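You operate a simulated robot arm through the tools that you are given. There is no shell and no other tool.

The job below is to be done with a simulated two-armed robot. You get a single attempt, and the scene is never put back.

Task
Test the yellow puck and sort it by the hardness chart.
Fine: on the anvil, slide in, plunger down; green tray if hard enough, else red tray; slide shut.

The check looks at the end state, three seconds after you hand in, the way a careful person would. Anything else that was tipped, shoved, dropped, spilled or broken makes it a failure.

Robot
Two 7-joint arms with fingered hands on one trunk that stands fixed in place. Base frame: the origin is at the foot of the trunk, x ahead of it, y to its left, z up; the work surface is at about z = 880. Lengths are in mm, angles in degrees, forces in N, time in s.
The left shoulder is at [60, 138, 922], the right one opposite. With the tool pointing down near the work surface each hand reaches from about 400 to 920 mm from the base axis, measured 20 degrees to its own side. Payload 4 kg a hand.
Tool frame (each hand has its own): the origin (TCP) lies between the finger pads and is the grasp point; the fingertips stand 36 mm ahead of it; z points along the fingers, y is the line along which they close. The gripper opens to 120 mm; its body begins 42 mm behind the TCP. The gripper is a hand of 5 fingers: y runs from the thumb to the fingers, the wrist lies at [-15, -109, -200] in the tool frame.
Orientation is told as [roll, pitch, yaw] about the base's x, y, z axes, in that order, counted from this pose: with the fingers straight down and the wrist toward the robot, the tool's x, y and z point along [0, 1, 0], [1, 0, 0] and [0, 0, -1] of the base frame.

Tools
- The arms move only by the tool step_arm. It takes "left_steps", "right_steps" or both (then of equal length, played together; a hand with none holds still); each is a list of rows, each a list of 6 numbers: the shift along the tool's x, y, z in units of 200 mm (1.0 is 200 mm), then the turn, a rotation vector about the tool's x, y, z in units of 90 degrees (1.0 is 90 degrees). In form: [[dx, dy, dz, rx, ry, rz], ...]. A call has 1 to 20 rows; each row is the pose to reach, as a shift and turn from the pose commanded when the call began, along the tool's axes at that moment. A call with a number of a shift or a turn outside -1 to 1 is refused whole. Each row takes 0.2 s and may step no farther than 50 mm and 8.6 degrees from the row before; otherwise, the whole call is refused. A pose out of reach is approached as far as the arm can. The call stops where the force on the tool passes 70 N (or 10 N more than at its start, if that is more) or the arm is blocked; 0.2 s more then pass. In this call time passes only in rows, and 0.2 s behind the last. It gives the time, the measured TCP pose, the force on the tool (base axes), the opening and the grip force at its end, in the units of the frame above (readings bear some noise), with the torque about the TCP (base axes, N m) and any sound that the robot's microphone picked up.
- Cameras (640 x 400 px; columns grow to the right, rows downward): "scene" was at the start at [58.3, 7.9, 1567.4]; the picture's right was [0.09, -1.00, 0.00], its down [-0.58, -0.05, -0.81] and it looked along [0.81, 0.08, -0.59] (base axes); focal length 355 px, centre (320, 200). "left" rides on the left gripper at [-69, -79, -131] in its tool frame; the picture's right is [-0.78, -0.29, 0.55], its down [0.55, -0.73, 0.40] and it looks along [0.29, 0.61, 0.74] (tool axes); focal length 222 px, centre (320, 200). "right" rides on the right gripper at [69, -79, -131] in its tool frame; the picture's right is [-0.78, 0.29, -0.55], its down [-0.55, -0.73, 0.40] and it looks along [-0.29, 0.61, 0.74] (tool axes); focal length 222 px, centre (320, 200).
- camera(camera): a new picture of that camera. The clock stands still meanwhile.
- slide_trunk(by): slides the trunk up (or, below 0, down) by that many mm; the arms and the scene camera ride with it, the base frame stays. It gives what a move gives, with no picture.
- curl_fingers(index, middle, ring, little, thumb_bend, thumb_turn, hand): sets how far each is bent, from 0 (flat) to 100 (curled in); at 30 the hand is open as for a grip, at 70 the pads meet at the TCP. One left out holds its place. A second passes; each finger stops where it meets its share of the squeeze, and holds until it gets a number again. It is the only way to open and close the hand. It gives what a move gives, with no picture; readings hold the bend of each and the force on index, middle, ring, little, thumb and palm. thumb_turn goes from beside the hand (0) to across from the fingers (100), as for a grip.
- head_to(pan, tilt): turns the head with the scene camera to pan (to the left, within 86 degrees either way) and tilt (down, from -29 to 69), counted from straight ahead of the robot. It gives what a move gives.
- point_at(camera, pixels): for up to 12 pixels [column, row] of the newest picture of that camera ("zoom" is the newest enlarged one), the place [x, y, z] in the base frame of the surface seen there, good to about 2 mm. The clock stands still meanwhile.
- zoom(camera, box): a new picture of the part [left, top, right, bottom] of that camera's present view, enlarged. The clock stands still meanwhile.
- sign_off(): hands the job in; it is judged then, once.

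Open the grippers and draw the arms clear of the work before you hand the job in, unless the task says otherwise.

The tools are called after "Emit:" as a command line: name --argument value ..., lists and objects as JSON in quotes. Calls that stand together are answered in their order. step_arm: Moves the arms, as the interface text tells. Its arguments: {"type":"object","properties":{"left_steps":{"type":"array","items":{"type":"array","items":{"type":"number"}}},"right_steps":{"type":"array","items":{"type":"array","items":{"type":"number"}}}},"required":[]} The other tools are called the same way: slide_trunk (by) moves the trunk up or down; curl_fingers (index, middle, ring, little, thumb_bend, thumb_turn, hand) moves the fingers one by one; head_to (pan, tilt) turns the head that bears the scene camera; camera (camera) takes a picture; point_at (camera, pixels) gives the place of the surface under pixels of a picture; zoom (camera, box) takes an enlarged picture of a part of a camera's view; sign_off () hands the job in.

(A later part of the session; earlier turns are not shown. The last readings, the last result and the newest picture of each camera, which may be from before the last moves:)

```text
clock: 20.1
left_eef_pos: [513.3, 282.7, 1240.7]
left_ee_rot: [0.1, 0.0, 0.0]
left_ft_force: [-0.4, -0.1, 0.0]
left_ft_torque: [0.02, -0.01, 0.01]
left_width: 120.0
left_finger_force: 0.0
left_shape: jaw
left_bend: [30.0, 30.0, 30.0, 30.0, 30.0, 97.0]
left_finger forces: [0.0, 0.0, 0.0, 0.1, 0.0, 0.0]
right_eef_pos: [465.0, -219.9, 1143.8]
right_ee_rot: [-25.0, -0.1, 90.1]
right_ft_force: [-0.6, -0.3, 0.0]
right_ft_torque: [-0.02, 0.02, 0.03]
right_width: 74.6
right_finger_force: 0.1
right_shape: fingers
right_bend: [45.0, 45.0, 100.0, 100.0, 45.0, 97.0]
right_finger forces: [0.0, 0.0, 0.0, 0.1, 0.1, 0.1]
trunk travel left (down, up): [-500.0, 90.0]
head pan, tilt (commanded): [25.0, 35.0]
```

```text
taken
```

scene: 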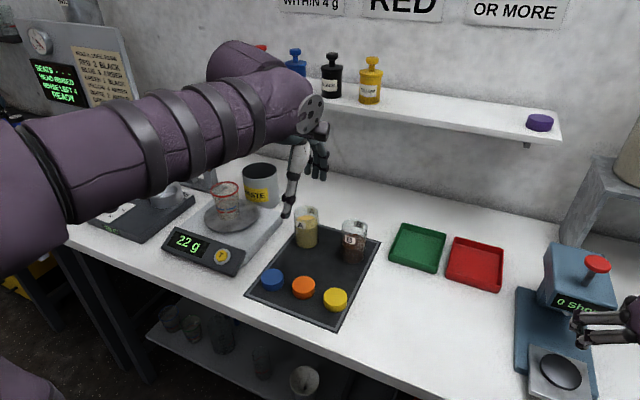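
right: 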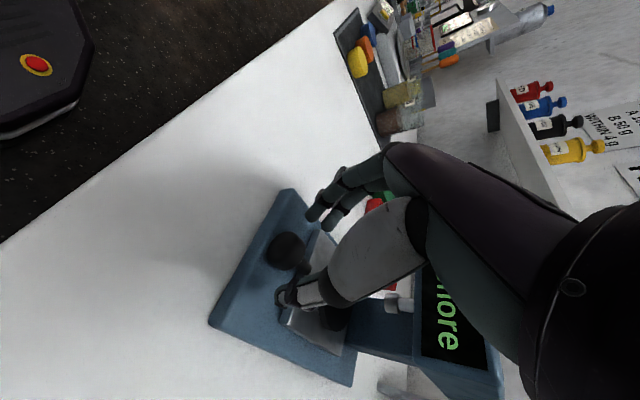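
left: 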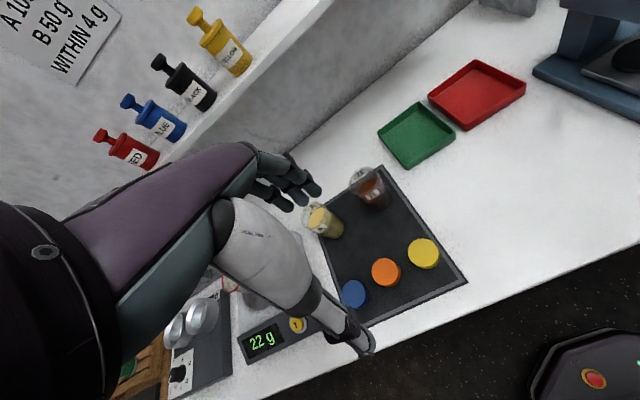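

Nothing stands near the left hand's retreat path (it's high, around (300,150) in the picture). I move it left/back/up out of the way, while the right hand returns to untilted, yaw-0 posture and moves up.

Emit:
step_arm --left_steps '[[0.175, -0.075, -0.05, 0, 0, 0], [0.35, -0.15, -0.1, 0, 0, 0], [0.525, -0.225, -0.15, 0, 0, 0], [0.7, -0.3, -0.2, 0, 0, 0]]'

Emit:
step_arm --right_steps '[[0, 0, 0, 0, 0.07, 0], [0, 0, 0, 0, 0.14, 0], [0, 0, 0, 0, 0.21, 0], [0, 0, 0, 0, 0.278, 0]]'

Emit:
camera --camera "scene"

```text
clock: 21.1
left_eef_pos: [453.1, 423.7, 1280.8]
left_ee_rot: [0.0, 0.0, 0.0]
left_ft_force: [0.3, -0.1, 0.3]
left_ft_torque: [0.0, 0.01, 0.0]
left_width: 119.4
left_finger_force: 0.1
left_shape: jaw
left_bend: [30.0, 30.0, 30.0, 30.0, 30.0, 97.0]
left_finger forces: [0.0, 0.1, 0.0, 0.0, 0.1, 0.0]
right_eef_pos: [465.0, -220.2, 1143.6]
right_ee_rot: [-25.0, -0.1, 90.0]
right_ft_force: [-0.1, -0.6, -0.3]
right_ft_torque: [0.02, -0.02, 0.0]
right_width: 74.4
right_finger_force: 0.0
right_shape: fingers
right_bend: [45.0, 45.0, 100.0, 100.0, 45.0, 97.0]
right_finger forces: [0.0, 0.0, 0.0, 0.1, 0.0, 0.1]
trunk travel left (down, up): [-500.0, 90.0]
head pan, tilt (commanded): [25.0, 35.0]
```

```text
clock: 22.1
left_eef_pos: [454.2, 422.5, 1278.4]
left_ee_rot: [0.0, -0.1, -0.1]
left_ft_force: [0.4, -0.5, -0.2]
left_ft_torque: [0.02, -0.02, 0.01]
left_width: 119.5
left_finger_force: 0.0
left_shape: jaw
left_bend: [30.0, 30.0, 30.0, 30.0, 30.0, 97.0]
left_finger forces: [0.1, 0.0, 0.0, 0.0, 0.0, 0.0]
right_eef_pos: [465.3, -218.6, 1143.6]
right_ee_rot: [0.1, 0.0, 90.0]
right_ft_force: [-0.5, -0.3, 0.2]
right_ft_torque: [0.01, 0.01, -0.04]
right_width: 74.5
right_finger_force: 0.0
right_shape: fingers
right_bend: [45.0, 45.0, 100.0, 100.0, 45.0, 97.0]
right_finger forces: [0.1, 0.0, 0.0, 0.0, 0.0, 0.1]
trunk travel left (down, up): [-500.0, 90.0]
head pan, tilt (commanded): [25.0, 35.0]
```

```text
taken
```

scene: 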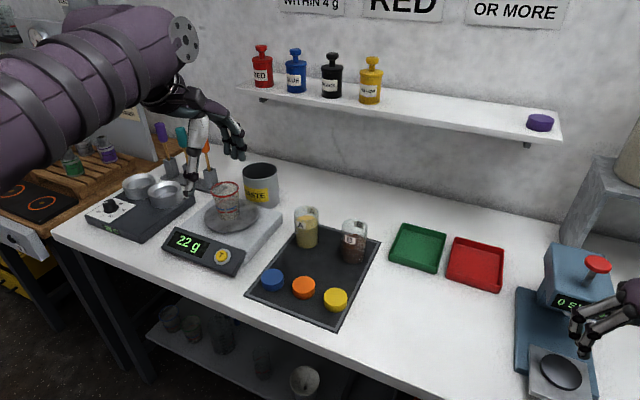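

The left arm is clear now. I measure the yellow puck (335,299) and orange puck precisely.

Emit:
zoom --camera "scene" --box '[280, 260, 370, 330]'

Emit:
point_at --camera "scene" --pixels '[[335, 297], [325, 297], [346, 297], [335, 291], [335, 303], [335, 309], [303, 285], [272, 278], [350, 310], [320, 313], [375, 240]]'

```text
5.71 times, centred on (325, 295) of scene
```

zoom: 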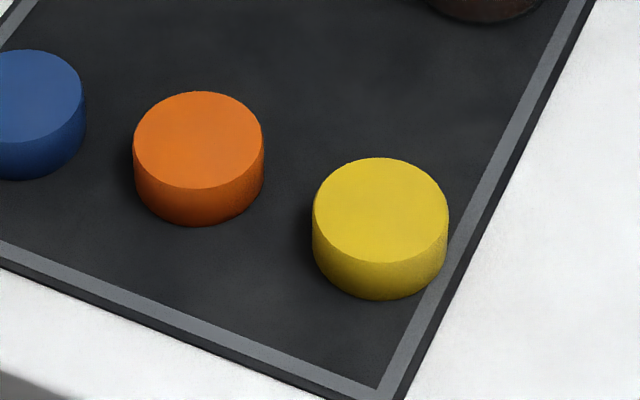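

```text
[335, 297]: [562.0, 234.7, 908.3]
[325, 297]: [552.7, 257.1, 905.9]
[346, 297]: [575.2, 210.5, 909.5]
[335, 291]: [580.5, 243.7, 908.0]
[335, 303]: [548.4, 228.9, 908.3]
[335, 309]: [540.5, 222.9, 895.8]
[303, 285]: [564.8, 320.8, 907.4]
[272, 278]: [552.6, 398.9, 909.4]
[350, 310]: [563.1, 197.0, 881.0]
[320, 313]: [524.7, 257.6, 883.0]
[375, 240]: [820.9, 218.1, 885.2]
```

Puck centre ≈ (562,234), radius ≈29, z 882–908. I swing the right hand leftward at z≈1144 in two moves, unwinding yaw from 90° to 0°.

Emit:
step_arm --right_steps '[[-0.025, 0.158, 0, 0, 0, 0.083], [-0.05, 0.317, 0, 0, 0, 0.167], [-0.075, 0.475, 0, 0, 0, 0.25], [-0.1, 0.633, 0, 0, 0, 0.333], [-0.125, 0.792, 0, 0, 0, 0.417], [-0.15, 0.95, 0, 0, 0, 0.5]]'

Emit:
step_arm --right_steps '[[0.088, 0.1355, 0, 0, 0, 0.083], [0.177, 0.271, 0, 0, 0, 0.167], [0.265, 0.4065, 0, 0, 0, 0.25], [0.353, 0.542, 0, 0, 0, 0.333], [0.442, 0.6775, 0, 0, 0, 0.417], [0.53, 0.813, 0, 0, 0, 0.5]]'

Emit:
curl_fingers --hand "right" --index 40 --middle 40 --thumb_bend 40

Emit:
camera --camera "scene"

```text
clock: 23.5
left_eef_pos: [453.5, 422.8, 1280.7]
left_ee_rot: [0.1, 0.0, 0.1]
left_ft_force: [0.0, 0.6, 0.2]
left_ft_torque: [0.0, 0.0, 0.01]
left_width: 119.5
left_finger_force: 0.1
left_shape: jaw
left_bend: [30.0, 30.0, 30.0, 30.0, 30.0, 97.0]
left_finger forces: [0.0, 0.0, 0.0, 0.0, 0.1, 0.0]
right_eef_pos: [493.6, -28.7, 1143.8]
right_ee_rot: [-0.2, -0.1, 45.0]
right_ft_force: [0.4, 0.1, -0.4]
right_ft_torque: [-0.04, 0.0, 0.01]
right_width: 74.5
right_finger_force: 0.1
right_shape: fingers
right_bend: [45.0, 45.0, 100.0, 100.0, 45.0, 97.0]
right_finger forces: [0.0, 0.0, 0.0, 0.0, 0.0, 0.0]
trunk travel left (down, up): [-500.0, 90.0]
head pan, tilt (commanded): [25.0, 35.0]
```

```text
clock: 24.9
left_eef_pos: [453.5, 424.2, 1279.3]
left_ee_rot: [-0.1, 0.0, -0.1]
left_ft_force: [-0.4, -0.1, -0.9]
left_ft_torque: [-0.03, -0.03, 0.02]
left_width: 119.5
left_finger_force: 0.1
left_shape: jaw
left_bend: [30.0, 30.0, 30.0, 30.0, 30.0, 97.0]
left_finger forces: [0.1, 0.1, 0.1, 0.0, 0.0, 0.0]
right_eef_pos: [534.7, 161.4, 1143.5]
right_ee_rot: [-0.1, -0.1, -0.1]
right_ft_force: [-0.1, -0.1, -0.1]
right_ft_torque: [-0.02, -0.06, -0.01]
right_width: 74.6
right_finger_force: 0.1
right_shape: fingers
right_bend: [45.0, 45.0, 100.0, 100.0, 45.0, 97.0]
right_finger forces: [0.1, 0.0, 0.0, 0.0, 0.1, 0.1]
trunk travel left (down, up): [-500.0, 90.0]
head pan, tilt (commanded): [25.0, 35.0]
```

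```text
clock: 25.9
left_eef_pos: [452.3, 423.6, 1280.6]
left_ee_rot: [0.0, 0.0, 0.0]
left_ft_force: [-0.4, -0.4, -0.6]
left_ft_torque: [-0.03, -0.01, 0.0]
left_width: 119.7
left_finger_force: 0.2
left_shape: jaw
left_bend: [30.0, 30.0, 30.0, 30.0, 30.0, 97.0]
left_finger forces: [0.1, 0.0, 0.0, 0.0, 0.0, 0.1]
right_eef_pos: [534.0, 159.9, 1142.6]
right_ee_rot: [-0.1, 0.0, 0.0]
right_ft_force: [-0.4, 0.4, -0.6]
right_ft_torque: [-0.01, -0.01, -0.01]
right_width: 89.5
right_finger_force: 0.0
right_shape: fingers
right_bend: [40.0, 40.0, 100.0, 100.0, 40.0, 97.0]
right_finger forces: [0.0, 0.1, 0.1, 0.0, 0.0, 0.0]
trunk travel left (down, up): [-500.0, 90.0]
head pan, tilt (commanded): [25.0, 35.0]
```

```text
taken
```

scene: 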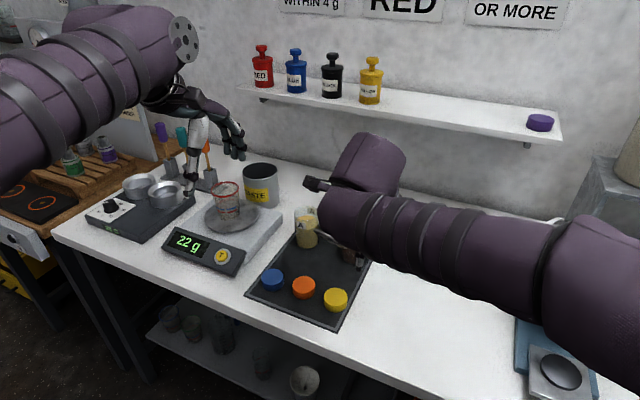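

The right arm reached yaw 0 at (535,161,1144). I move over the puck to (562,238) and lower to z≈1000 to check alignment.

Emit:
step_arm --right_steps '[[0.19, 0.068, 0, 0, 0, 0], [0.383, 0.1365, 0, 0, 0, 0], [0.383, 0.1365, 0.24, 0, 0, 0], [0.383, 0.1365, 0.48, 0, 0, 0], [0.383, 0.1365, 0.7175, 0, 0, 0]]'

Emit:
camera --camera "scene"

Emit:
camera --camera "right"

Emit:
camera --camera "left"

```text
clock: 27.1
left_eef_pos: [454.3, 424.7, 1279.7]
left_ee_rot: [0.0, 0.0, 0.0]
left_ft_force: [-0.3, 0.5, 0.9]
left_ft_torque: [-0.03, 0.0, 0.03]
left_width: 119.6
left_finger_force: 0.0
left_shape: jaw
left_bend: [30.0, 30.0, 30.0, 30.0, 30.0, 97.0]
left_finger forces: [0.0, 0.0, 0.1, 0.0, 0.1, 0.1]
right_eef_pos: [562.4, 236.8, 999.5]
right_ee_rot: [-0.1, 0.1, 0.0]
right_ft_force: [-0.5, 0.8, 0.3]
right_ft_torque: [-0.03, 0.01, 0.03]
right_width: 89.5
right_finger_force: 0.0
right_shape: fingers
right_bend: [40.0, 40.0, 100.0, 100.0, 40.0, 97.0]
right_finger forces: [0.1, 0.0, 0.0, 0.0, 0.0, 0.0]
trunk travel left (down, up): [-500.0, 90.0]
head pan, tilt (commanded): [25.0, 35.0]
```

```text
taken
```

scene: 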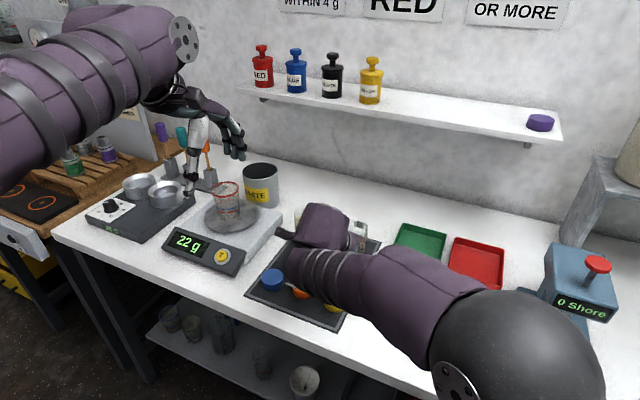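

```text
taken
```

right: 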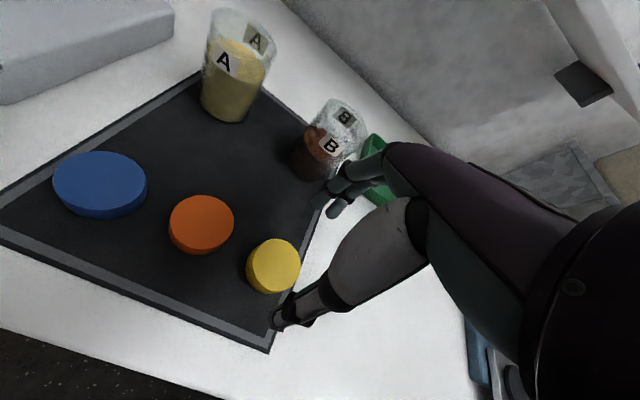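

```text
taken
```

left: 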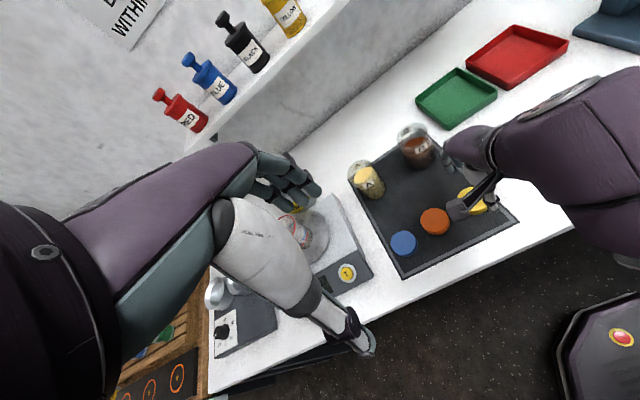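

Fingers straddle the puck in x with beaker B ~40 mm beyond the fingers. I verify puck and fingertip positions from the right camera before lowering.

Emit:
point_at --camera "right" --pixels '[[273, 262], [250, 258], [297, 260], [275, 242], [268, 287], [330, 187], [336, 215], [275, 325], [203, 215], [322, 160]]'

Emit:
zoom --camera "right" --box '[230, 140, 400, 340]'

```text
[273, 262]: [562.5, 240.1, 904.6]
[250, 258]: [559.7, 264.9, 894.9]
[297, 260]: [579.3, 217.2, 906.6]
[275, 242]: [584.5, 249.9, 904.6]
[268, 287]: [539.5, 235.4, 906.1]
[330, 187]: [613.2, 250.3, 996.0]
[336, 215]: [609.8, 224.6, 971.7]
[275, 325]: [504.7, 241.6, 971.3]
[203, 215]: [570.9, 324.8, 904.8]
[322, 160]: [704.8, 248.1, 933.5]
```

```text
2.00 times, centred on (315, 240) of right
```

zoom: 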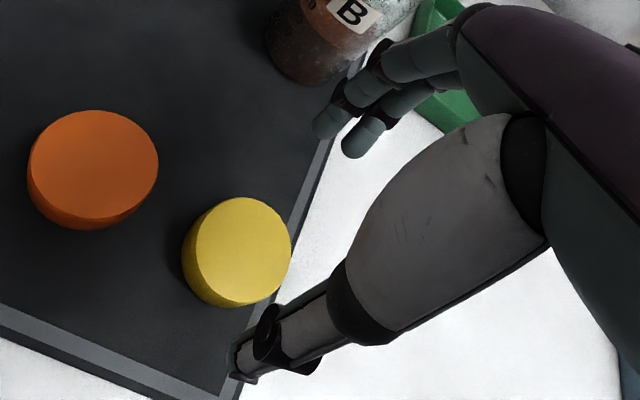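

Puck centre agrees at ≈(561.5,235). I lower straight down to z≈921 with a 2.5 mm shift in y.

Emit:
step_arm --right_steps '[[0.0125, 0, 0.13, 0, 0, 0], [0.0125, 0, 0.26, 0, 0, 0], [0.0125, 0, 0.33, 0, 0, 0], [0.0125, 0, 0.392, 0, 0, 0]]'

Emit:
zoom --camera "right" --box '[230, 140, 400, 340]'

```text
clock: 28.1
left_eef_pos: [453.9, 423.2, 1280.9]
left_ee_rot: [0.0, 0.0, 0.0]
left_ft_force: [-0.4, -0.1, 0.0]
left_ft_torque: [-0.01, 0.01, 0.01]
left_width: 119.9
left_finger_force: 0.0
left_shape: jaw
left_bend: [30.0, 30.0, 30.0, 30.0, 30.0, 97.0]
left_finger forces: [0.0, 0.0, 0.1, 0.1, 0.1, 0.0]
right_eef_pos: [562.0, 239.7, 923.5]
right_ee_rot: [0.0, -0.2, 0.1]
right_ft_force: [0.1, -0.2, 1.7]
right_ft_torque: [-0.01, -0.12, 0.02]
right_width: 89.7
right_finger_force: 1.1
right_shape: fingers
right_bend: [40.0, 40.0, 100.0, 100.0, 40.0, 97.0]
right_finger forces: [0.0, 2.3, 0.1, 0.1, 0.1, 0.0]
trunk travel left (down, up): [-500.0, 90.0]
head pan, tilt (commanded): [25.0, 35.0]
```

```text
2.00 times, centred on (315, 240) of right
```

zoom: 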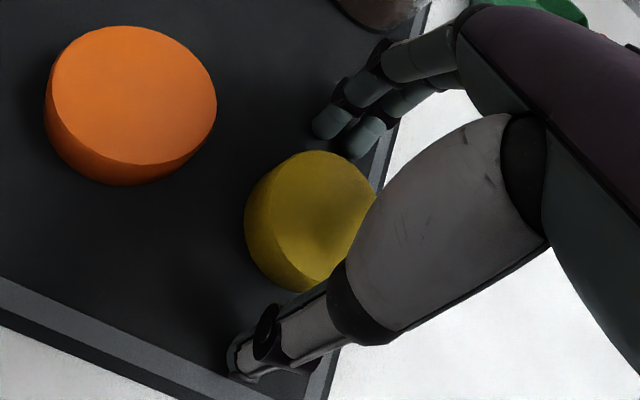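

The middle fingertip touches the mat (2.3 N), so I raise ~6 mm before closing on the puck.

Emit:
step_arm --right_steps '[[0, 0, -0.03, 0, 0, 0]]'

Emit:
curl_fingers --hand "right" --index 48 --middle 48 --thumb_bend 48

Emit:
zoom --camera "right" --box '[230, 140, 400, 340]'

```text
clock: 28.5
left_eef_pos: [453.6, 423.4, 1280.5]
left_ee_rot: [0.1, 0.0, 0.0]
left_ft_force: [-0.2, -0.3, -0.2]
left_ft_torque: [0.03, 0.01, 0.0]
left_width: 119.9
left_finger_force: 0.0
left_shape: jaw
left_bend: [30.0, 30.0, 30.0, 30.0, 30.0, 97.0]
left_finger forces: [0.0, 0.0, 0.0, 0.0, 0.0, 0.0]
right_eef_pos: [561.4, 238.6, 926.8]
right_ee_rot: [0.0, 0.0, 0.0]
right_ft_force: [-0.4, -0.5, -0.2]
right_ft_torque: [0.0, -0.03, -0.06]
right_width: 89.8
right_finger_force: 0.1
right_shape: fingers
right_bend: [40.0, 40.0, 100.0, 100.0, 40.0, 97.0]
right_finger forces: [0.0, 0.1, 0.1, 0.0, 0.0, 0.1]
trunk travel left (down, up): [-500.0, 90.0]
head pan, tilt (commanded): [25.0, 35.0]
```

```text
clock: 29.5
left_eef_pos: [454.4, 423.2, 1280.0]
left_ee_rot: [0.0, -0.1, 0.1]
left_ft_force: [0.5, -0.2, -0.3]
left_ft_torque: [0.02, 0.04, 0.04]
left_width: 119.8
left_finger_force: 0.0
left_shape: jaw
left_bend: [30.0, 30.0, 30.0, 30.0, 30.0, 97.0]
left_finger forces: [0.0, 0.0, 0.1, 0.0, 0.0, 0.1]
right_eef_pos: [562.4, 239.4, 926.9]
right_ee_rot: [0.0, 0.0, -0.1]
right_ft_force: [0.0, 0.0, 0.3]
right_ft_torque: [-0.01, 0.05, -0.05]
right_width: 66.3
right_finger_force: 0.1
right_shape: fingers
right_bend: [48.0, 48.0, 100.0, 100.0, 48.0, 97.0]
right_finger forces: [0.1, 0.0, 0.1, 0.1, 0.1, 0.1]
trunk travel left (down, up): [-500.0, 90.0]
head pan, tilt (commanded): [25.0, 35.0]
```

```text
2.00 times, centred on (315, 240) of right
```

zoom: 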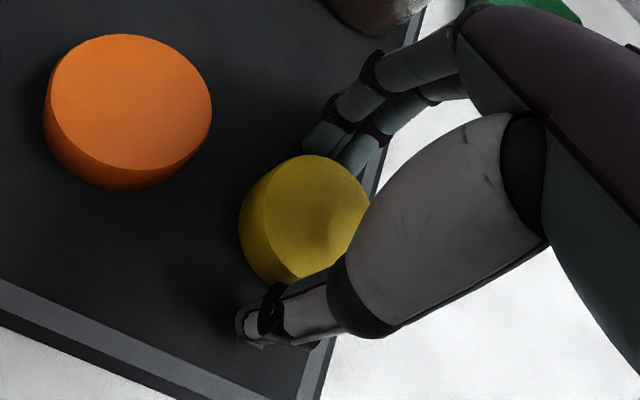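

Fingers are centred around the puck with a few mm each side and no contact yet. I close to grip it.

Emit:
curl_fingers --hand "right" --index 62 --middle 62 --thumb_bend 62

Emit:
zoom --camera "right" --box '[230, 140, 400, 340]'

```text
clock: 30.5
left_eef_pos: [454.2, 422.6, 1280.7]
left_ee_rot: [0.0, -0.1, 0.0]
left_ft_force: [0.4, -0.2, 0.1]
left_ft_torque: [0.01, 0.0, 0.01]
left_width: 119.9
left_finger_force: 0.0
left_shape: jaw
left_bend: [30.0, 30.0, 30.0, 30.0, 30.0, 97.0]
left_finger forces: [0.0, 0.0, 0.0, 0.1, 0.1, 0.0]
right_eef_pos: [562.1, 238.9, 926.8]
right_ee_rot: [0.0, 0.0, 0.0]
right_ft_force: [0.1, -0.2, 0.5]
right_ft_torque: [0.01, -0.03, 0.0]
right_width: 46.4
right_finger_force: 10.1
right_shape: fingers
right_bend: [57.0, 58.0, 100.0, 100.0, 56.0, 96.0]
right_finger forces: [4.7, 4.9, 0.1, 0.1, 9.4, 0.0]
trunk travel left (down, up): [-500.0, 90.0]
head pan, tilt (commanded): [25.0, 35.0]
```

```text
2.00 times, centred on (315, 240) of right
```

zoom: 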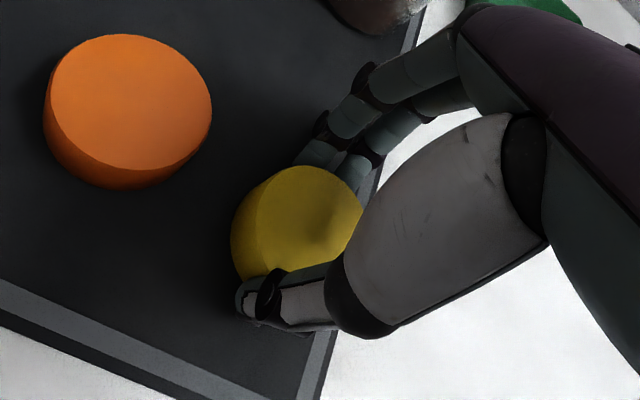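

The puck is gripped (index 4.7, middle 4.9, thumb 9.4 N, balanced). I lift slowly 25 mm and check that it comes along.

Emit:
step_arm --right_steps '[[0, 0, -0.04, 0, 0, 0], [0, 0, -0.08, 0, 0, 0], [0, 0, -0.125, 0, 0, 0]]'

Emit:
zoom --camera "right" --box '[230, 140, 400, 340]'

```text
clock: 31.3
left_eef_pos: [454.9, 422.8, 1279.4]
left_ee_rot: [0.1, 0.0, -0.1]
left_ft_force: [-0.1, 0.2, -0.2]
left_ft_torque: [0.0, 0.0, 0.01]
left_width: 119.7
left_finger_force: 0.0
left_shape: jaw
left_bend: [30.0, 30.0, 30.0, 30.0, 30.0, 97.0]
left_finger forces: [0.0, 0.0, 0.1, 0.1, 0.0, 0.1]
right_eef_pos: [562.3, 238.6, 953.2]
right_ee_rot: [0.0, 0.1, 0.1]
right_ft_force: [-0.1, -0.7, -1.1]
right_ft_torque: [-0.01, -0.04, -0.01]
right_width: 46.9
right_finger_force: 9.4
right_shape: fingers
right_bend: [57.0, 58.0, 100.0, 100.0, 56.0, 96.0]
right_finger forces: [4.7, 4.9, 0.1, 0.0, 9.6, 0.0]
trunk travel left (down, up): [-500.0, 90.0]
head pan, tilt (commanded): [25.0, 35.0]
```

```text
2.00 times, centred on (315, 240) of right
```

zoom: 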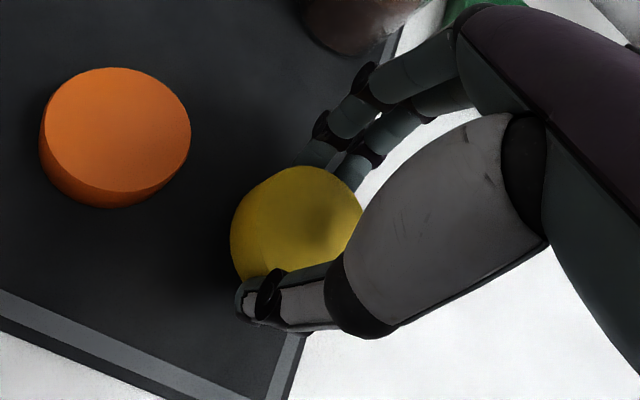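

The puck rose with the hand. I check the puck's levelness and centre relative to the TCP.

Emit:
point_at --camera "zoom" --pixels '[[305, 215], [270, 215], [340, 200], [300, 185], [290, 250], [320, 240], [240, 225], [250, 260]]'

Emit:
step_arm --right_steps '[[0, -0.02, -0.2, 0, 0, 0], [0, -0.04, -0.4, 0, 0, 0], [0, -0.06, -0.6, 0, 0, 0], [0, -0.08, -0.75, 0, 0, 0]]'

Emit:
camera --camera "right"

```text
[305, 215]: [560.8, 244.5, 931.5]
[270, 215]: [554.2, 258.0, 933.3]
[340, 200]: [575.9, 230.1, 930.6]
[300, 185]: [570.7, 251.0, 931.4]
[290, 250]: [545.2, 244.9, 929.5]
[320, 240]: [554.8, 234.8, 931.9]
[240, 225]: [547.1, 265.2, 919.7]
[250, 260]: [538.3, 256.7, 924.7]
```

```text
clock: 32.3
left_eef_pos: [453.9, 424.1, 1280.5]
left_ee_rot: [0.0, 0.0, 0.0]
left_ft_force: [0.0, 1.8, 0.1]
left_ft_torque: [0.01, 0.01, -0.02]
left_width: 119.5
left_finger_force: 0.0
left_shape: jaw
left_bend: [30.0, 30.0, 30.0, 30.0, 30.0, 97.0]
left_finger forces: [0.0, 0.1, 0.0, 0.0, 0.0, 0.0]
right_eef_pos: [545.9, 239.0, 1104.7]
right_ee_rot: [0.1, 0.0, 0.0]
right_ft_force: [0.3, -0.4, -1.3]
right_ft_torque: [-0.02, -0.03, -0.01]
right_width: 46.6
right_finger_force: 9.1
right_shape: fingers
right_bend: [57.0, 58.0, 100.0, 100.0, 56.0, 96.0]
right_finger forces: [4.7, 4.8, 0.1, 0.0, 9.5, 0.1]
trunk travel left (down, up): [-500.0, 90.0]
head pan, tilt (commanded): [25.0, 35.0]
```

```text
taken
```

right: 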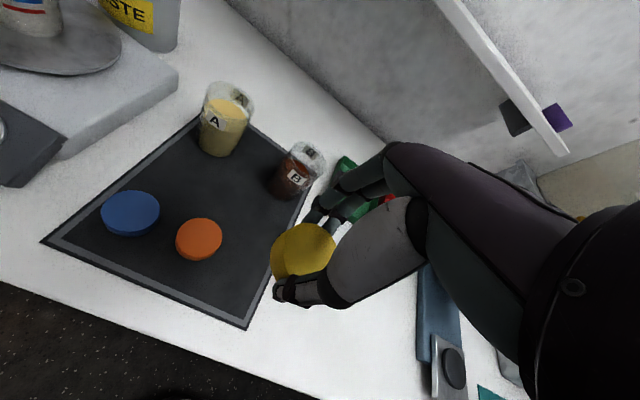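

The puck is level (top ≈22 mm below TCP). I zoom closer to fit its centre relative to the TCP.

Emit:
zoom --camera "right" --box '[262, 212, 346, 300]'

Emit:
point_at --camera "zoom" --pixels '[[310, 60], [380, 70], [425, 110], [250, 90], [215, 140], [205, 200], [215, 245], [420, 150], [310, 160]]'

```text
4.55 times, centred on (304, 256) of right
```

zoom: 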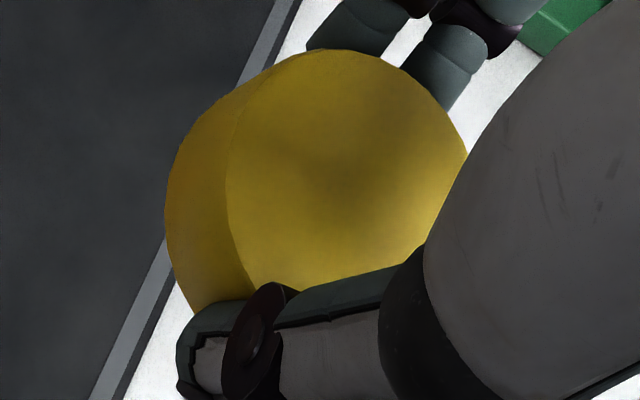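

```text
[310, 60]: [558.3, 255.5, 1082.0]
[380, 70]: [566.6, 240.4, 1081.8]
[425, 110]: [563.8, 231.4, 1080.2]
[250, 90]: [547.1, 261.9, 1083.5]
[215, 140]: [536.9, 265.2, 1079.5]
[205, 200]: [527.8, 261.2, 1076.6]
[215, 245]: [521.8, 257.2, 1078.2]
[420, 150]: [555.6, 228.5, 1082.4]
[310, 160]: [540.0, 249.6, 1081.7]
```

The puck centre sits about 6 mm nearer the robot than the TCP and level; bottom ≈ TCP−48. I carry it rightward at z≈1105, x≈546, towards the anvil.

Emit:
step_arm --right_steps '[[-0.15, 0, 0, 0, 0, 0], [-0.32, 0, 0, 0, 0, 0], [-0.49, 0, 0, 0, 0, 0], [-0.66, 0, 0, 0, 0, 0], [-0.83, 0, 0, 0, 0, 0], [-0.97, 0, 0, 0, 0, 0]]'

Emit:
step_arm --right_steps '[[-0.15, 0, 0, 0, 0, 0], [-0.32, 0, 0, 0, 0, 0], [-0.49, 0, 0, 0, 0, 0], [-0.66, 0, 0, 0, 0, 0], [-0.83, 0, 0, 0, 0, 0], [-0.97, 0, 0, 0, 0, 0]]'

Emit:
head_to --pan -5 --tilt 45

Emit:
camera --camera "scene"

Emit:
camera --camera "right"

```text
clock: 33.7
left_eef_pos: [454.3, 422.8, 1281.2]
left_ee_rot: [0.0, 0.2, 0.0]
left_ft_force: [0.0, -0.4, 0.4]
left_ft_torque: [0.01, 0.01, -0.01]
left_width: 119.6
left_finger_force: 0.0
left_shape: jaw
left_bend: [30.0, 30.0, 30.0, 30.0, 30.0, 97.0]
left_finger forces: [0.1, 0.0, 0.0, 0.1, 0.1, 0.0]
right_eef_pos: [545.6, 45.7, 1103.4]
right_ee_rot: [0.0, 0.0, 0.0]
right_ft_force: [0.0, 0.6, -0.5]
right_ft_torque: [-0.01, -0.03, 0.01]
right_width: 46.7
right_finger_force: 9.2
right_shape: fingers
right_bend: [57.0, 58.0, 100.0, 100.0, 56.0, 96.0]
right_finger forces: [4.8, 4.8, 0.0, 0.0, 9.3, 0.0]
trunk travel left (down, up): [-500.0, 90.0]
head pan, tilt (commanded): [25.0, 35.0]
```

```text
clock: 35.1
left_eef_pos: [454.4, 422.8, 1279.2]
left_ee_rot: [0.0, 0.0, 0.0]
left_ft_force: [0.1, -0.2, -0.4]
left_ft_torque: [0.02, -0.02, 0.03]
left_width: 119.6
left_finger_force: 0.1
left_shape: jaw
left_bend: [30.0, 30.0, 30.0, 30.0, 30.0, 97.0]
left_finger forces: [0.0, 0.0, 0.0, 0.0, 0.0, 0.1]
right_eef_pos: [546.1, -149.3, 1103.7]
right_ee_rot: [0.0, 0.0, 0.1]
right_ft_force: [0.3, 0.0, 0.3]
right_ft_torque: [0.05, 0.02, 0.01]
right_width: 46.4
right_finger_force: 9.0
right_shape: fingers
right_bend: [57.0, 58.0, 100.0, 100.0, 56.0, 96.0]
right_finger forces: [4.6, 4.7, 0.0, 0.0, 9.4, 0.0]
trunk travel left (down, up): [-500.0, 90.0]
head pan, tilt (commanded): [25.0, 35.0]
```

```text
clock: 36.0
left_eef_pos: [453.5, 423.1, 1280.6]
left_ee_rot: [0.0, 0.0, 0.0]
left_ft_force: [0.6, 0.6, -0.4]
left_ft_torque: [-0.01, 0.01, 0.0]
left_width: 119.9
left_finger_force: 0.0
left_shape: jaw
left_bend: [30.0, 30.0, 30.0, 30.0, 30.0, 97.0]
left_finger forces: [0.0, 0.0, 0.0, 0.0, 0.0, 0.0]
right_eef_pos: [546.1, -148.3, 1102.6]
right_ee_rot: [-0.1, 0.0, 0.0]
right_ft_force: [-0.7, -0.5, -0.8]
right_ft_torque: [0.0, 0.02, -0.02]
right_width: 46.4
right_finger_force: 9.8
right_shape: fingers
right_bend: [57.0, 58.0, 100.0, 100.0, 56.0, 96.0]
right_finger forces: [4.6, 4.7, 0.1, 0.0, 9.4, 0.0]
trunk travel left (down, up): [-500.0, 90.0]
head pan, tilt (commanded): [-5.0, 45.0]
```

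```text
taken
```

scene: 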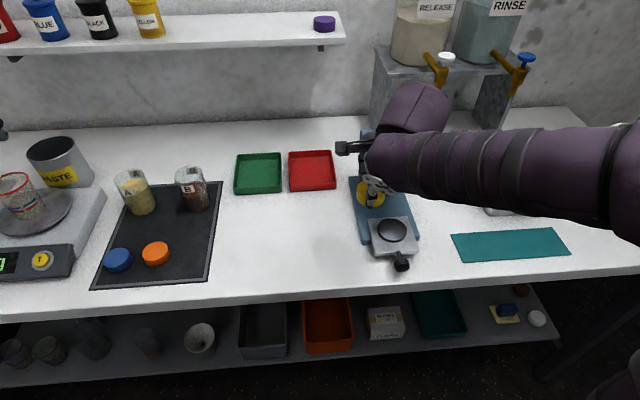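

```text
taken
```

right: 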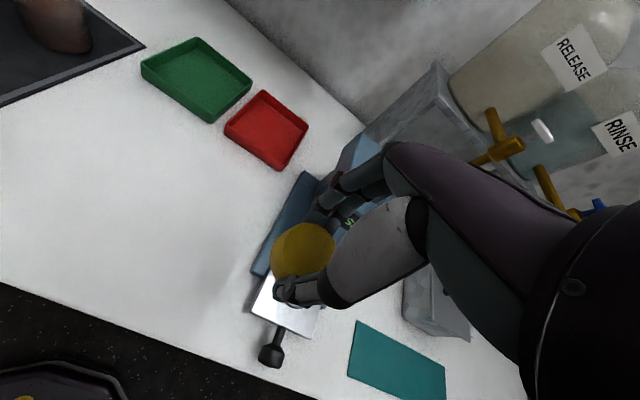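

The puck is held securely near the tester. I measure the anvil precisely in the scene view at (392,230).

Emit:
zoom --camera "scene" --box '[355, 205, 435, 275]'

Emit:
point_at --camera "zoom" --pixels '[[300, 140], [210, 145], [390, 140], [300, 85], [300, 195], [240, 95], [360, 190], [110, 120], [440, 170]]'

```text
5.71 times, centred on (395, 240) of scene
```

zoom: 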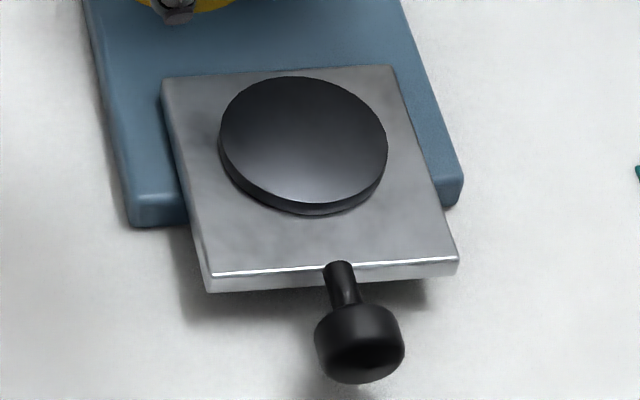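

```text
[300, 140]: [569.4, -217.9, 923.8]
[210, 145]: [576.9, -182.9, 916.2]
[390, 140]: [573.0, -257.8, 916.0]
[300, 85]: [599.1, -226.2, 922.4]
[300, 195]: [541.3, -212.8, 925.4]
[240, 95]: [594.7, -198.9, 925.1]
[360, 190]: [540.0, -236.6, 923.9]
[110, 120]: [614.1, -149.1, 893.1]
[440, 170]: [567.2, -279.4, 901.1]
```

Anvil centre ≈ (569,-220). At yaw 0 the opened finger joints would nearly touch the head's front lower edge (x≈635, z≈1013), so I rotate the hand to yaw −60° at height, which turns the fingers sideways away from the head.

Emit:
step_arm --right_steps '[[0, -0.01, 0, 0, 0, 0.083], [0, -0.02, 0, 0, 0, 0.167], [0, -0.03, 0, 0, 0, 0.25], [0, -0.04, 0, 0, 0, 0.333], [0, -0.05, 0, 0, 0, 0.417], [0, -0.06, 0, 0, 0, 0.5], [0, -0.07, 0, 0, 0, 0.583], [0, -0.08, 0, 0, 0, 0.667]]'

Emit:
camera --camera "scene"

Emit:
camera --camera "right"

```text
clock: 37.8
left_eef_pos: [454.3, 422.8, 1279.9]
left_ee_rot: [0.0, 0.0, 0.0]
left_ft_force: [0.3, 0.1, 0.9]
left_ft_torque: [-0.04, -0.02, 0.03]
left_width: 119.7
left_finger_force: 0.1
left_shape: jaw
left_bend: [30.0, 30.0, 30.0, 30.0, 30.0, 97.0]
left_finger forces: [0.1, 0.0, 0.0, 0.0, 0.0, 0.0]
right_eef_pos: [529.4, -147.9, 1102.3]
right_ee_rot: [0.0, 0.0, -60.1]
right_ft_force: [0.4, -0.2, -0.4]
right_ft_torque: [-0.02, 0.0, 0.0]
right_width: 46.4
right_finger_force: 9.1
right_shape: fingers
right_bend: [57.0, 58.0, 100.0, 100.0, 56.0, 96.0]
right_finger forces: [4.6, 4.8, 0.0, 0.0, 9.4, 0.0]
trunk travel left (down, up): [-500.0, 90.0]
head pan, tilt (commanded): [-5.0, 45.0]
```

```text
taken
```

scene: 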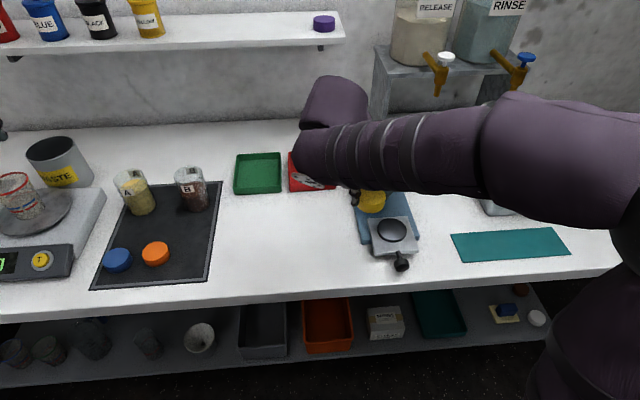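

```text
taken
```

right: 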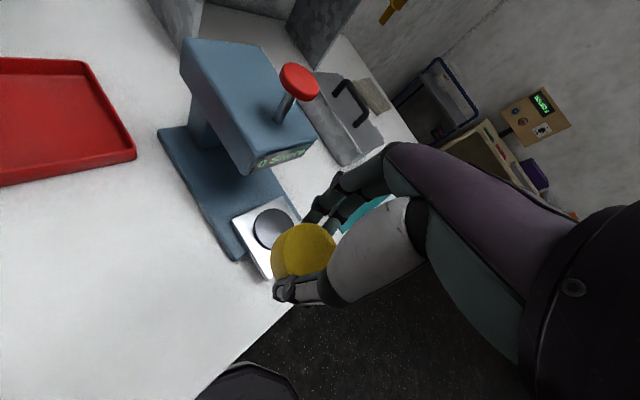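

Yaw −60° is reached with the puck still firm. I move above the anvil to (571.5,-225,1040) and check.

Emit:
step_arm --right_steps '[[-0.004, 0.147, 0.1, 0, 0, 0], [-0.008, 0.293, 0.2, 0, 0, 0], [-0.0115, 0.44, 0.31, 0, 0, 0]]'

Emit:
camera --camera "scene"

Emit:
camera --camera "right"

Emit:
camera --camera "left"

```text
clock: 38.6
left_eef_pos: [455.0, 421.8, 1281.2]
left_ee_rot: [0.0, 0.1, -0.1]
left_ft_force: [0.2, -0.4, -0.2]
left_ft_torque: [-0.04, 0.02, 0.0]
left_width: 119.6
left_finger_force: 0.0
left_shape: jaw
left_bend: [30.0, 30.0, 30.0, 30.0, 30.0, 97.0]
left_finger forces: [0.1, 0.0, 0.0, 0.0, 0.0, 0.1]
right_eef_pos: [572.3, -225.6, 1039.3]
right_ee_rot: [0.0, 0.0, -59.9]
right_ft_force: [0.1, 0.2, 0.1]
right_ft_torque: [-0.01, 0.0, 0.0]
right_width: 46.4
right_finger_force: 9.6
right_shape: fingers
right_bend: [57.0, 58.0, 100.0, 100.0, 56.0, 96.0]
right_finger forces: [4.7, 4.8, 0.0, 0.0, 9.5, 0.1]
trunk travel left (down, up): [-500.0, 90.0]
head pan, tilt (commanded): [-5.0, 45.0]
```

```text
taken
```

scene: 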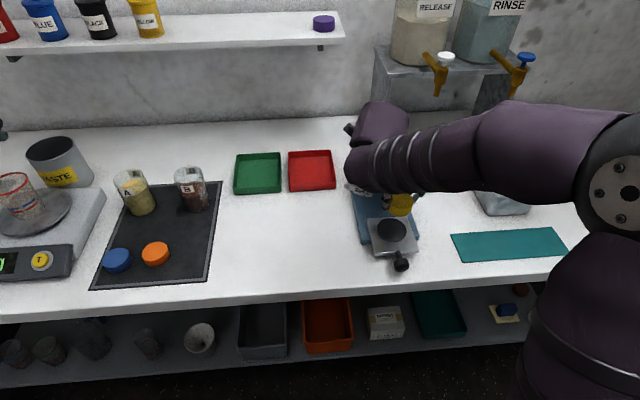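

```text
taken
```

right: 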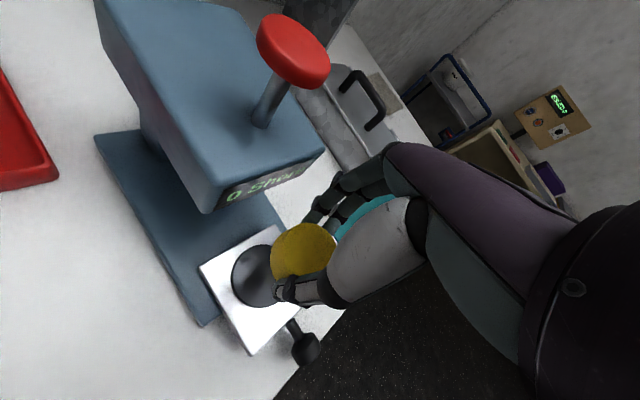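

```text
taken
```

left: 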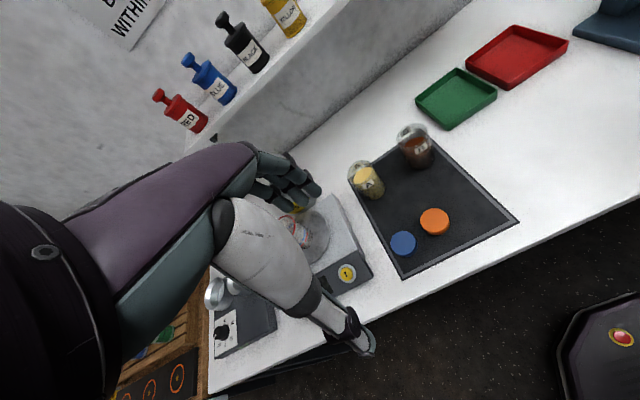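

The puck (400,204 in scene) hangs above the anvil. I measure its position in both views to fine-tune.

Emit:
zoom --camera "scene" --box '[360, 180, 440, 250]'

Emit:
zoom --camera "right" --box '[220, 205, 346, 330]'

Emit:
point_at --camera "zoom" --pixels '[[300, 60], [340, 65], [260, 75], [220, 120], [225, 190], [300, 120], [170, 170], [130, 140], [90, 180], [190, 230], [240, 380]]'

```text
5.71 times, centred on (400, 215) of scene
```

zoom: 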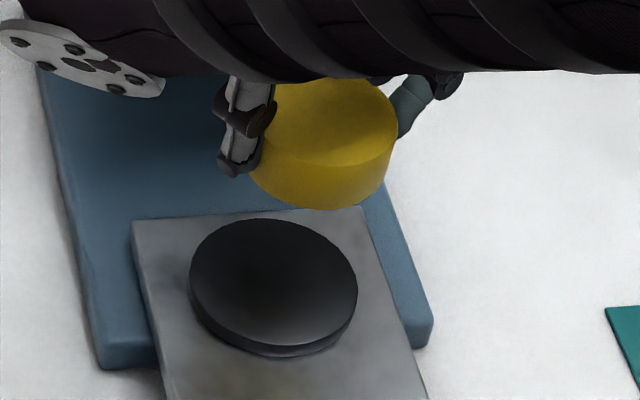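

```text
3.20 times, centred on (283, 268) of right
```

zoom: 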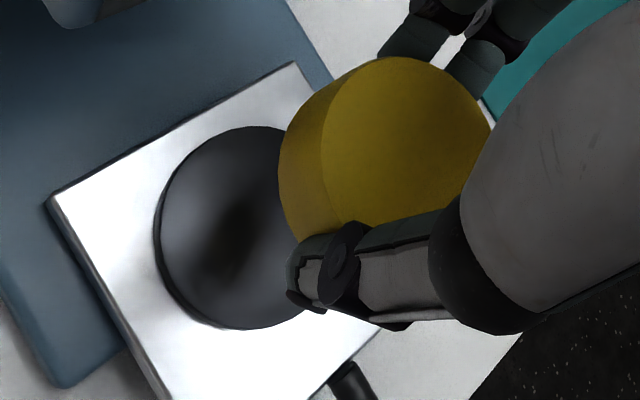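

```text
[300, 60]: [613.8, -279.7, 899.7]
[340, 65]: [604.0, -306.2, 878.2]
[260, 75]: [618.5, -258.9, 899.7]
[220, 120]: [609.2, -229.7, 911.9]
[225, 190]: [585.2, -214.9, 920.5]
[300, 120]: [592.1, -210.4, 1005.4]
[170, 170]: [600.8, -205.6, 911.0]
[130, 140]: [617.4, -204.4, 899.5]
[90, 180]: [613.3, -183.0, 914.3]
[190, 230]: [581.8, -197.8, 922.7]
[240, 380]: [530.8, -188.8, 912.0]
```

I probe the puck's top face edges from both cameras.

Emit:
point_at --camera "zoom" --pixels '[[395, 65], [450, 90], [480, 130], [345, 95], [330, 150], [345, 205], [400, 140], [370, 215]]'

Emit:
point_at --camera "scene" --pixels '[[402, 201], [411, 203], [412.5, 201], [402, 208], [408, 206.5], [396, 207]]'

```text
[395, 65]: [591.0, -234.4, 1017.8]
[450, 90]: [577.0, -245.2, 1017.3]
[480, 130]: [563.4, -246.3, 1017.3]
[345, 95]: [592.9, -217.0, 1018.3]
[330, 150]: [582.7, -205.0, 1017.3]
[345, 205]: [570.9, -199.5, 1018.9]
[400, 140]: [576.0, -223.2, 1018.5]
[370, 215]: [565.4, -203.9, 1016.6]
```

```text
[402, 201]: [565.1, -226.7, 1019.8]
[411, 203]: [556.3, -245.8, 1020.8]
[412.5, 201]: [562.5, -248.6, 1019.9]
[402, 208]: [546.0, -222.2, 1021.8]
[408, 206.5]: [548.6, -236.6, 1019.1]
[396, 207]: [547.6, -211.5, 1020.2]
```

Puck centre ≈ (569.5,-223), anvil ≈ (569,-220); puck bottom ≈ 993 vs anvil top ≈ 924. I shift +3 mm in y and lower 65 mm, leaving a few mm to feel for contact.

Emit:
step_arm --right_steps '[[0.0075, -0.013, 0.0, 0, 0, 0], [0.0075, -0.013, 0.12, 0, 0, 0], [0.0075, -0.013, 0.24, 0, 0, 0], [0.0075, -0.013, 0.325, 0, 0, 0]]'

Emit:
zoom --camera "right" --box '[200, 180, 380, 330]'

Emit:
zoom --camera "scene" --box '[360, 180, 440, 270]'

```text
clock: 39.6
left_eef_pos: [453.7, 423.1, 1281.4]
left_ee_rot: [0.0, 0.0, -0.1]
left_ft_force: [0.1, 0.1, 0.6]
left_ft_torque: [-0.01, 0.01, 0.0]
left_width: 119.8
left_finger_force: 0.1
left_shape: jaw
left_bend: [30.0, 30.0, 30.0, 30.0, 30.0, 97.0]
left_finger forces: [0.0, 0.0, 0.0, 0.0, 0.0, 0.0]
right_eef_pos: [571.7, -223.4, 975.1]
right_ee_rot: [0.0, -0.1, -60.0]
right_ft_force: [-0.3, 0.4, -1.2]
right_ft_torque: [-0.03, -0.01, 0.02]
right_width: 46.2
right_finger_force: 10.2
right_shape: fingers
right_bend: [57.0, 58.0, 100.0, 100.0, 56.0, 96.0]
right_finger forces: [4.7, 4.8, 0.0, 0.0, 9.5, 0.0]
trunk travel left (down, up): [-500.0, 90.0]
head pan, tilt (commanded): [-5.0, 45.0]
```

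```text
2.67 times, centred on (290, 255) of right
```

zoom: 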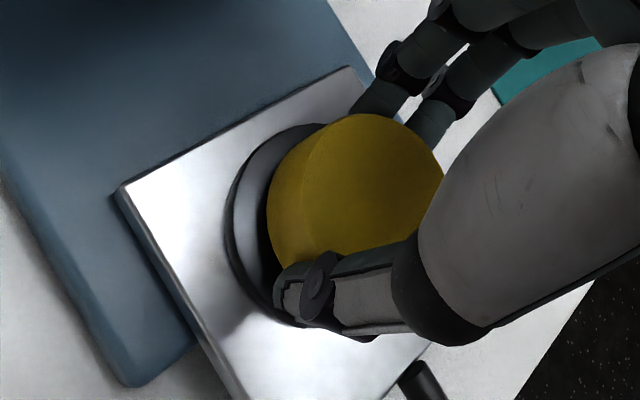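

```text
4.44 times, centred on (400, 225) of scene
```

zoom: 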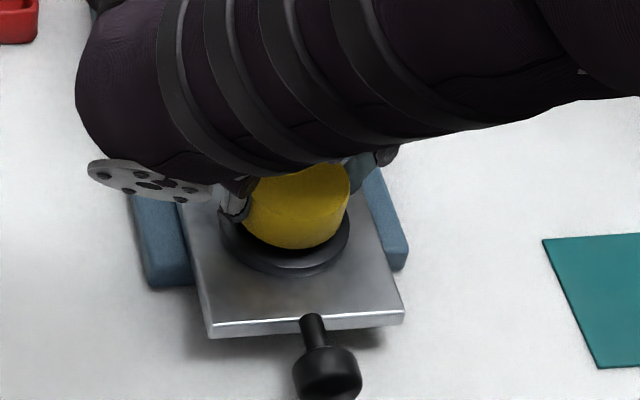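

The puck appears slightly right of the anvil centre. I measure points on the puck and anvil to correct it before contact.

Emit:
point_at --camera "zoom" --pixels '[[300, 190], [345, 185], [260, 190], [300, 210], [345, 225], [235, 245], [290, 262], [346, 240], [225, 225], [215, 290]]'

Emit:
zoom --camera "right" --box '[240, 200, 360, 310]'

Emit:
point_at --camera "zoom" --pixels '[[360, 65], [410, 90], [440, 135], [440, 170], [290, 120], [262, 180], [262, 230], [340, 160], [290, 70], [225, 100], [170, 150], [160, 220]]'

```text
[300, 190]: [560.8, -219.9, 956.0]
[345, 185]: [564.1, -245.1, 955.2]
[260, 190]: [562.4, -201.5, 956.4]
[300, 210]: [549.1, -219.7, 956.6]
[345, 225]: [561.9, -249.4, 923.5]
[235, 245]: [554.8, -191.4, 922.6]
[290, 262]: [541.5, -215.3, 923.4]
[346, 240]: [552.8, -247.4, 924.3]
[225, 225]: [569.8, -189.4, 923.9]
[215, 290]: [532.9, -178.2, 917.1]
```

```text
3.64 times, centred on (300, 255) of right
```

zoom: 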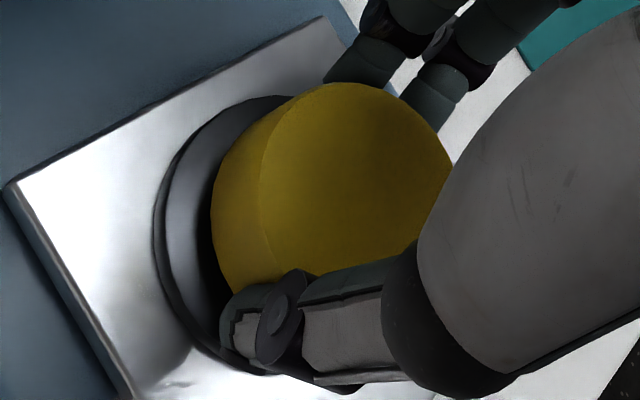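

```text
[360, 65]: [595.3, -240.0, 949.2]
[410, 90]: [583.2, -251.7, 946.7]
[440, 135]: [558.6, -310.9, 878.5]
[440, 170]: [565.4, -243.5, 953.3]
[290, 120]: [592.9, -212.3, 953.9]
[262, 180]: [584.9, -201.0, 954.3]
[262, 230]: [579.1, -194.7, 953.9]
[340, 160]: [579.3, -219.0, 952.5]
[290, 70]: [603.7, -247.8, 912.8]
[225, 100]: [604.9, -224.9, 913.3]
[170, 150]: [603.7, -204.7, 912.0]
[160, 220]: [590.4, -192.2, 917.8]
```

The fits put puck and anvil both at ≈(569.5,-219.5); the gap is ~5 mm. I lower in 1–1.5 mm rows until contact.

Emit:
step_arm --right_steps '[[0, 0, 0.0075, 0, 0, 0], [0, 0, 0.015, 0, 0, 0], [0, 0, 0.02, 0, 0, 0]]'

Emit:
step_arm --right_steps '[[0, 0, 0.005, 0, 0, 0]]'

```text
clock: 40.4
left_eef_pos: [454.6, 423.7, 1280.1]
left_ee_rot: [-0.1, 0.0, 0.0]
left_ft_force: [-0.7, 0.0, -0.2]
left_ft_torque: [0.01, 0.01, 0.01]
left_width: 119.6
left_finger_force: 0.0
left_shape: jaw
left_bend: [30.0, 30.0, 30.0, 30.0, 30.0, 97.0]
left_finger forces: [0.0, 0.0, 0.1, 0.0, 0.0, 0.0]
right_eef_pos: [571.1, -222.7, 971.5]
right_ee_rot: [0.0, -0.1, -60.1]
right_ft_force: [-0.3, 0.2, -1.0]
right_ft_torque: [-0.04, -0.01, -0.04]
right_width: 46.3
right_finger_force: 9.3
right_shape: fingers
right_bend: [57.0, 58.0, 100.0, 100.0, 56.0, 96.0]
right_finger forces: [4.8, 4.8, 0.1, 0.0, 9.5, 0.0]
trunk travel left (down, up): [-500.0, 90.0]
head pan, tilt (commanded): [-5.0, 45.0]
```

```text
clock: 40.8
left_eef_pos: [453.3, 422.3, 1279.6]
left_ee_rot: [0.0, 0.0, 0.0]
left_ft_force: [0.0, 0.8, 0.3]
left_ft_torque: [-0.02, 0.01, 0.0]
left_width: 119.9
left_finger_force: 0.0
left_shape: jaw
left_bend: [30.0, 30.0, 30.0, 30.0, 30.0, 97.0]
left_finger forces: [0.1, 0.0, 0.1, 0.0, 0.1, 0.1]
right_eef_pos: [572.5, -223.0, 969.9]
right_ee_rot: [0.0, 0.0, -60.0]
right_ft_force: [0.4, -0.2, -0.8]
right_ft_torque: [0.01, -0.04, 0.0]
right_width: 46.5
right_finger_force: 9.1
right_shape: fingers
right_bend: [57.0, 58.0, 100.0, 100.0, 56.0, 96.0]
right_finger forces: [4.7, 4.8, 0.0, 0.0, 9.5, 0.1]
trunk travel left (down, up): [-500.0, 90.0]
head pan, tilt (commanded): [-5.0, 45.0]
```

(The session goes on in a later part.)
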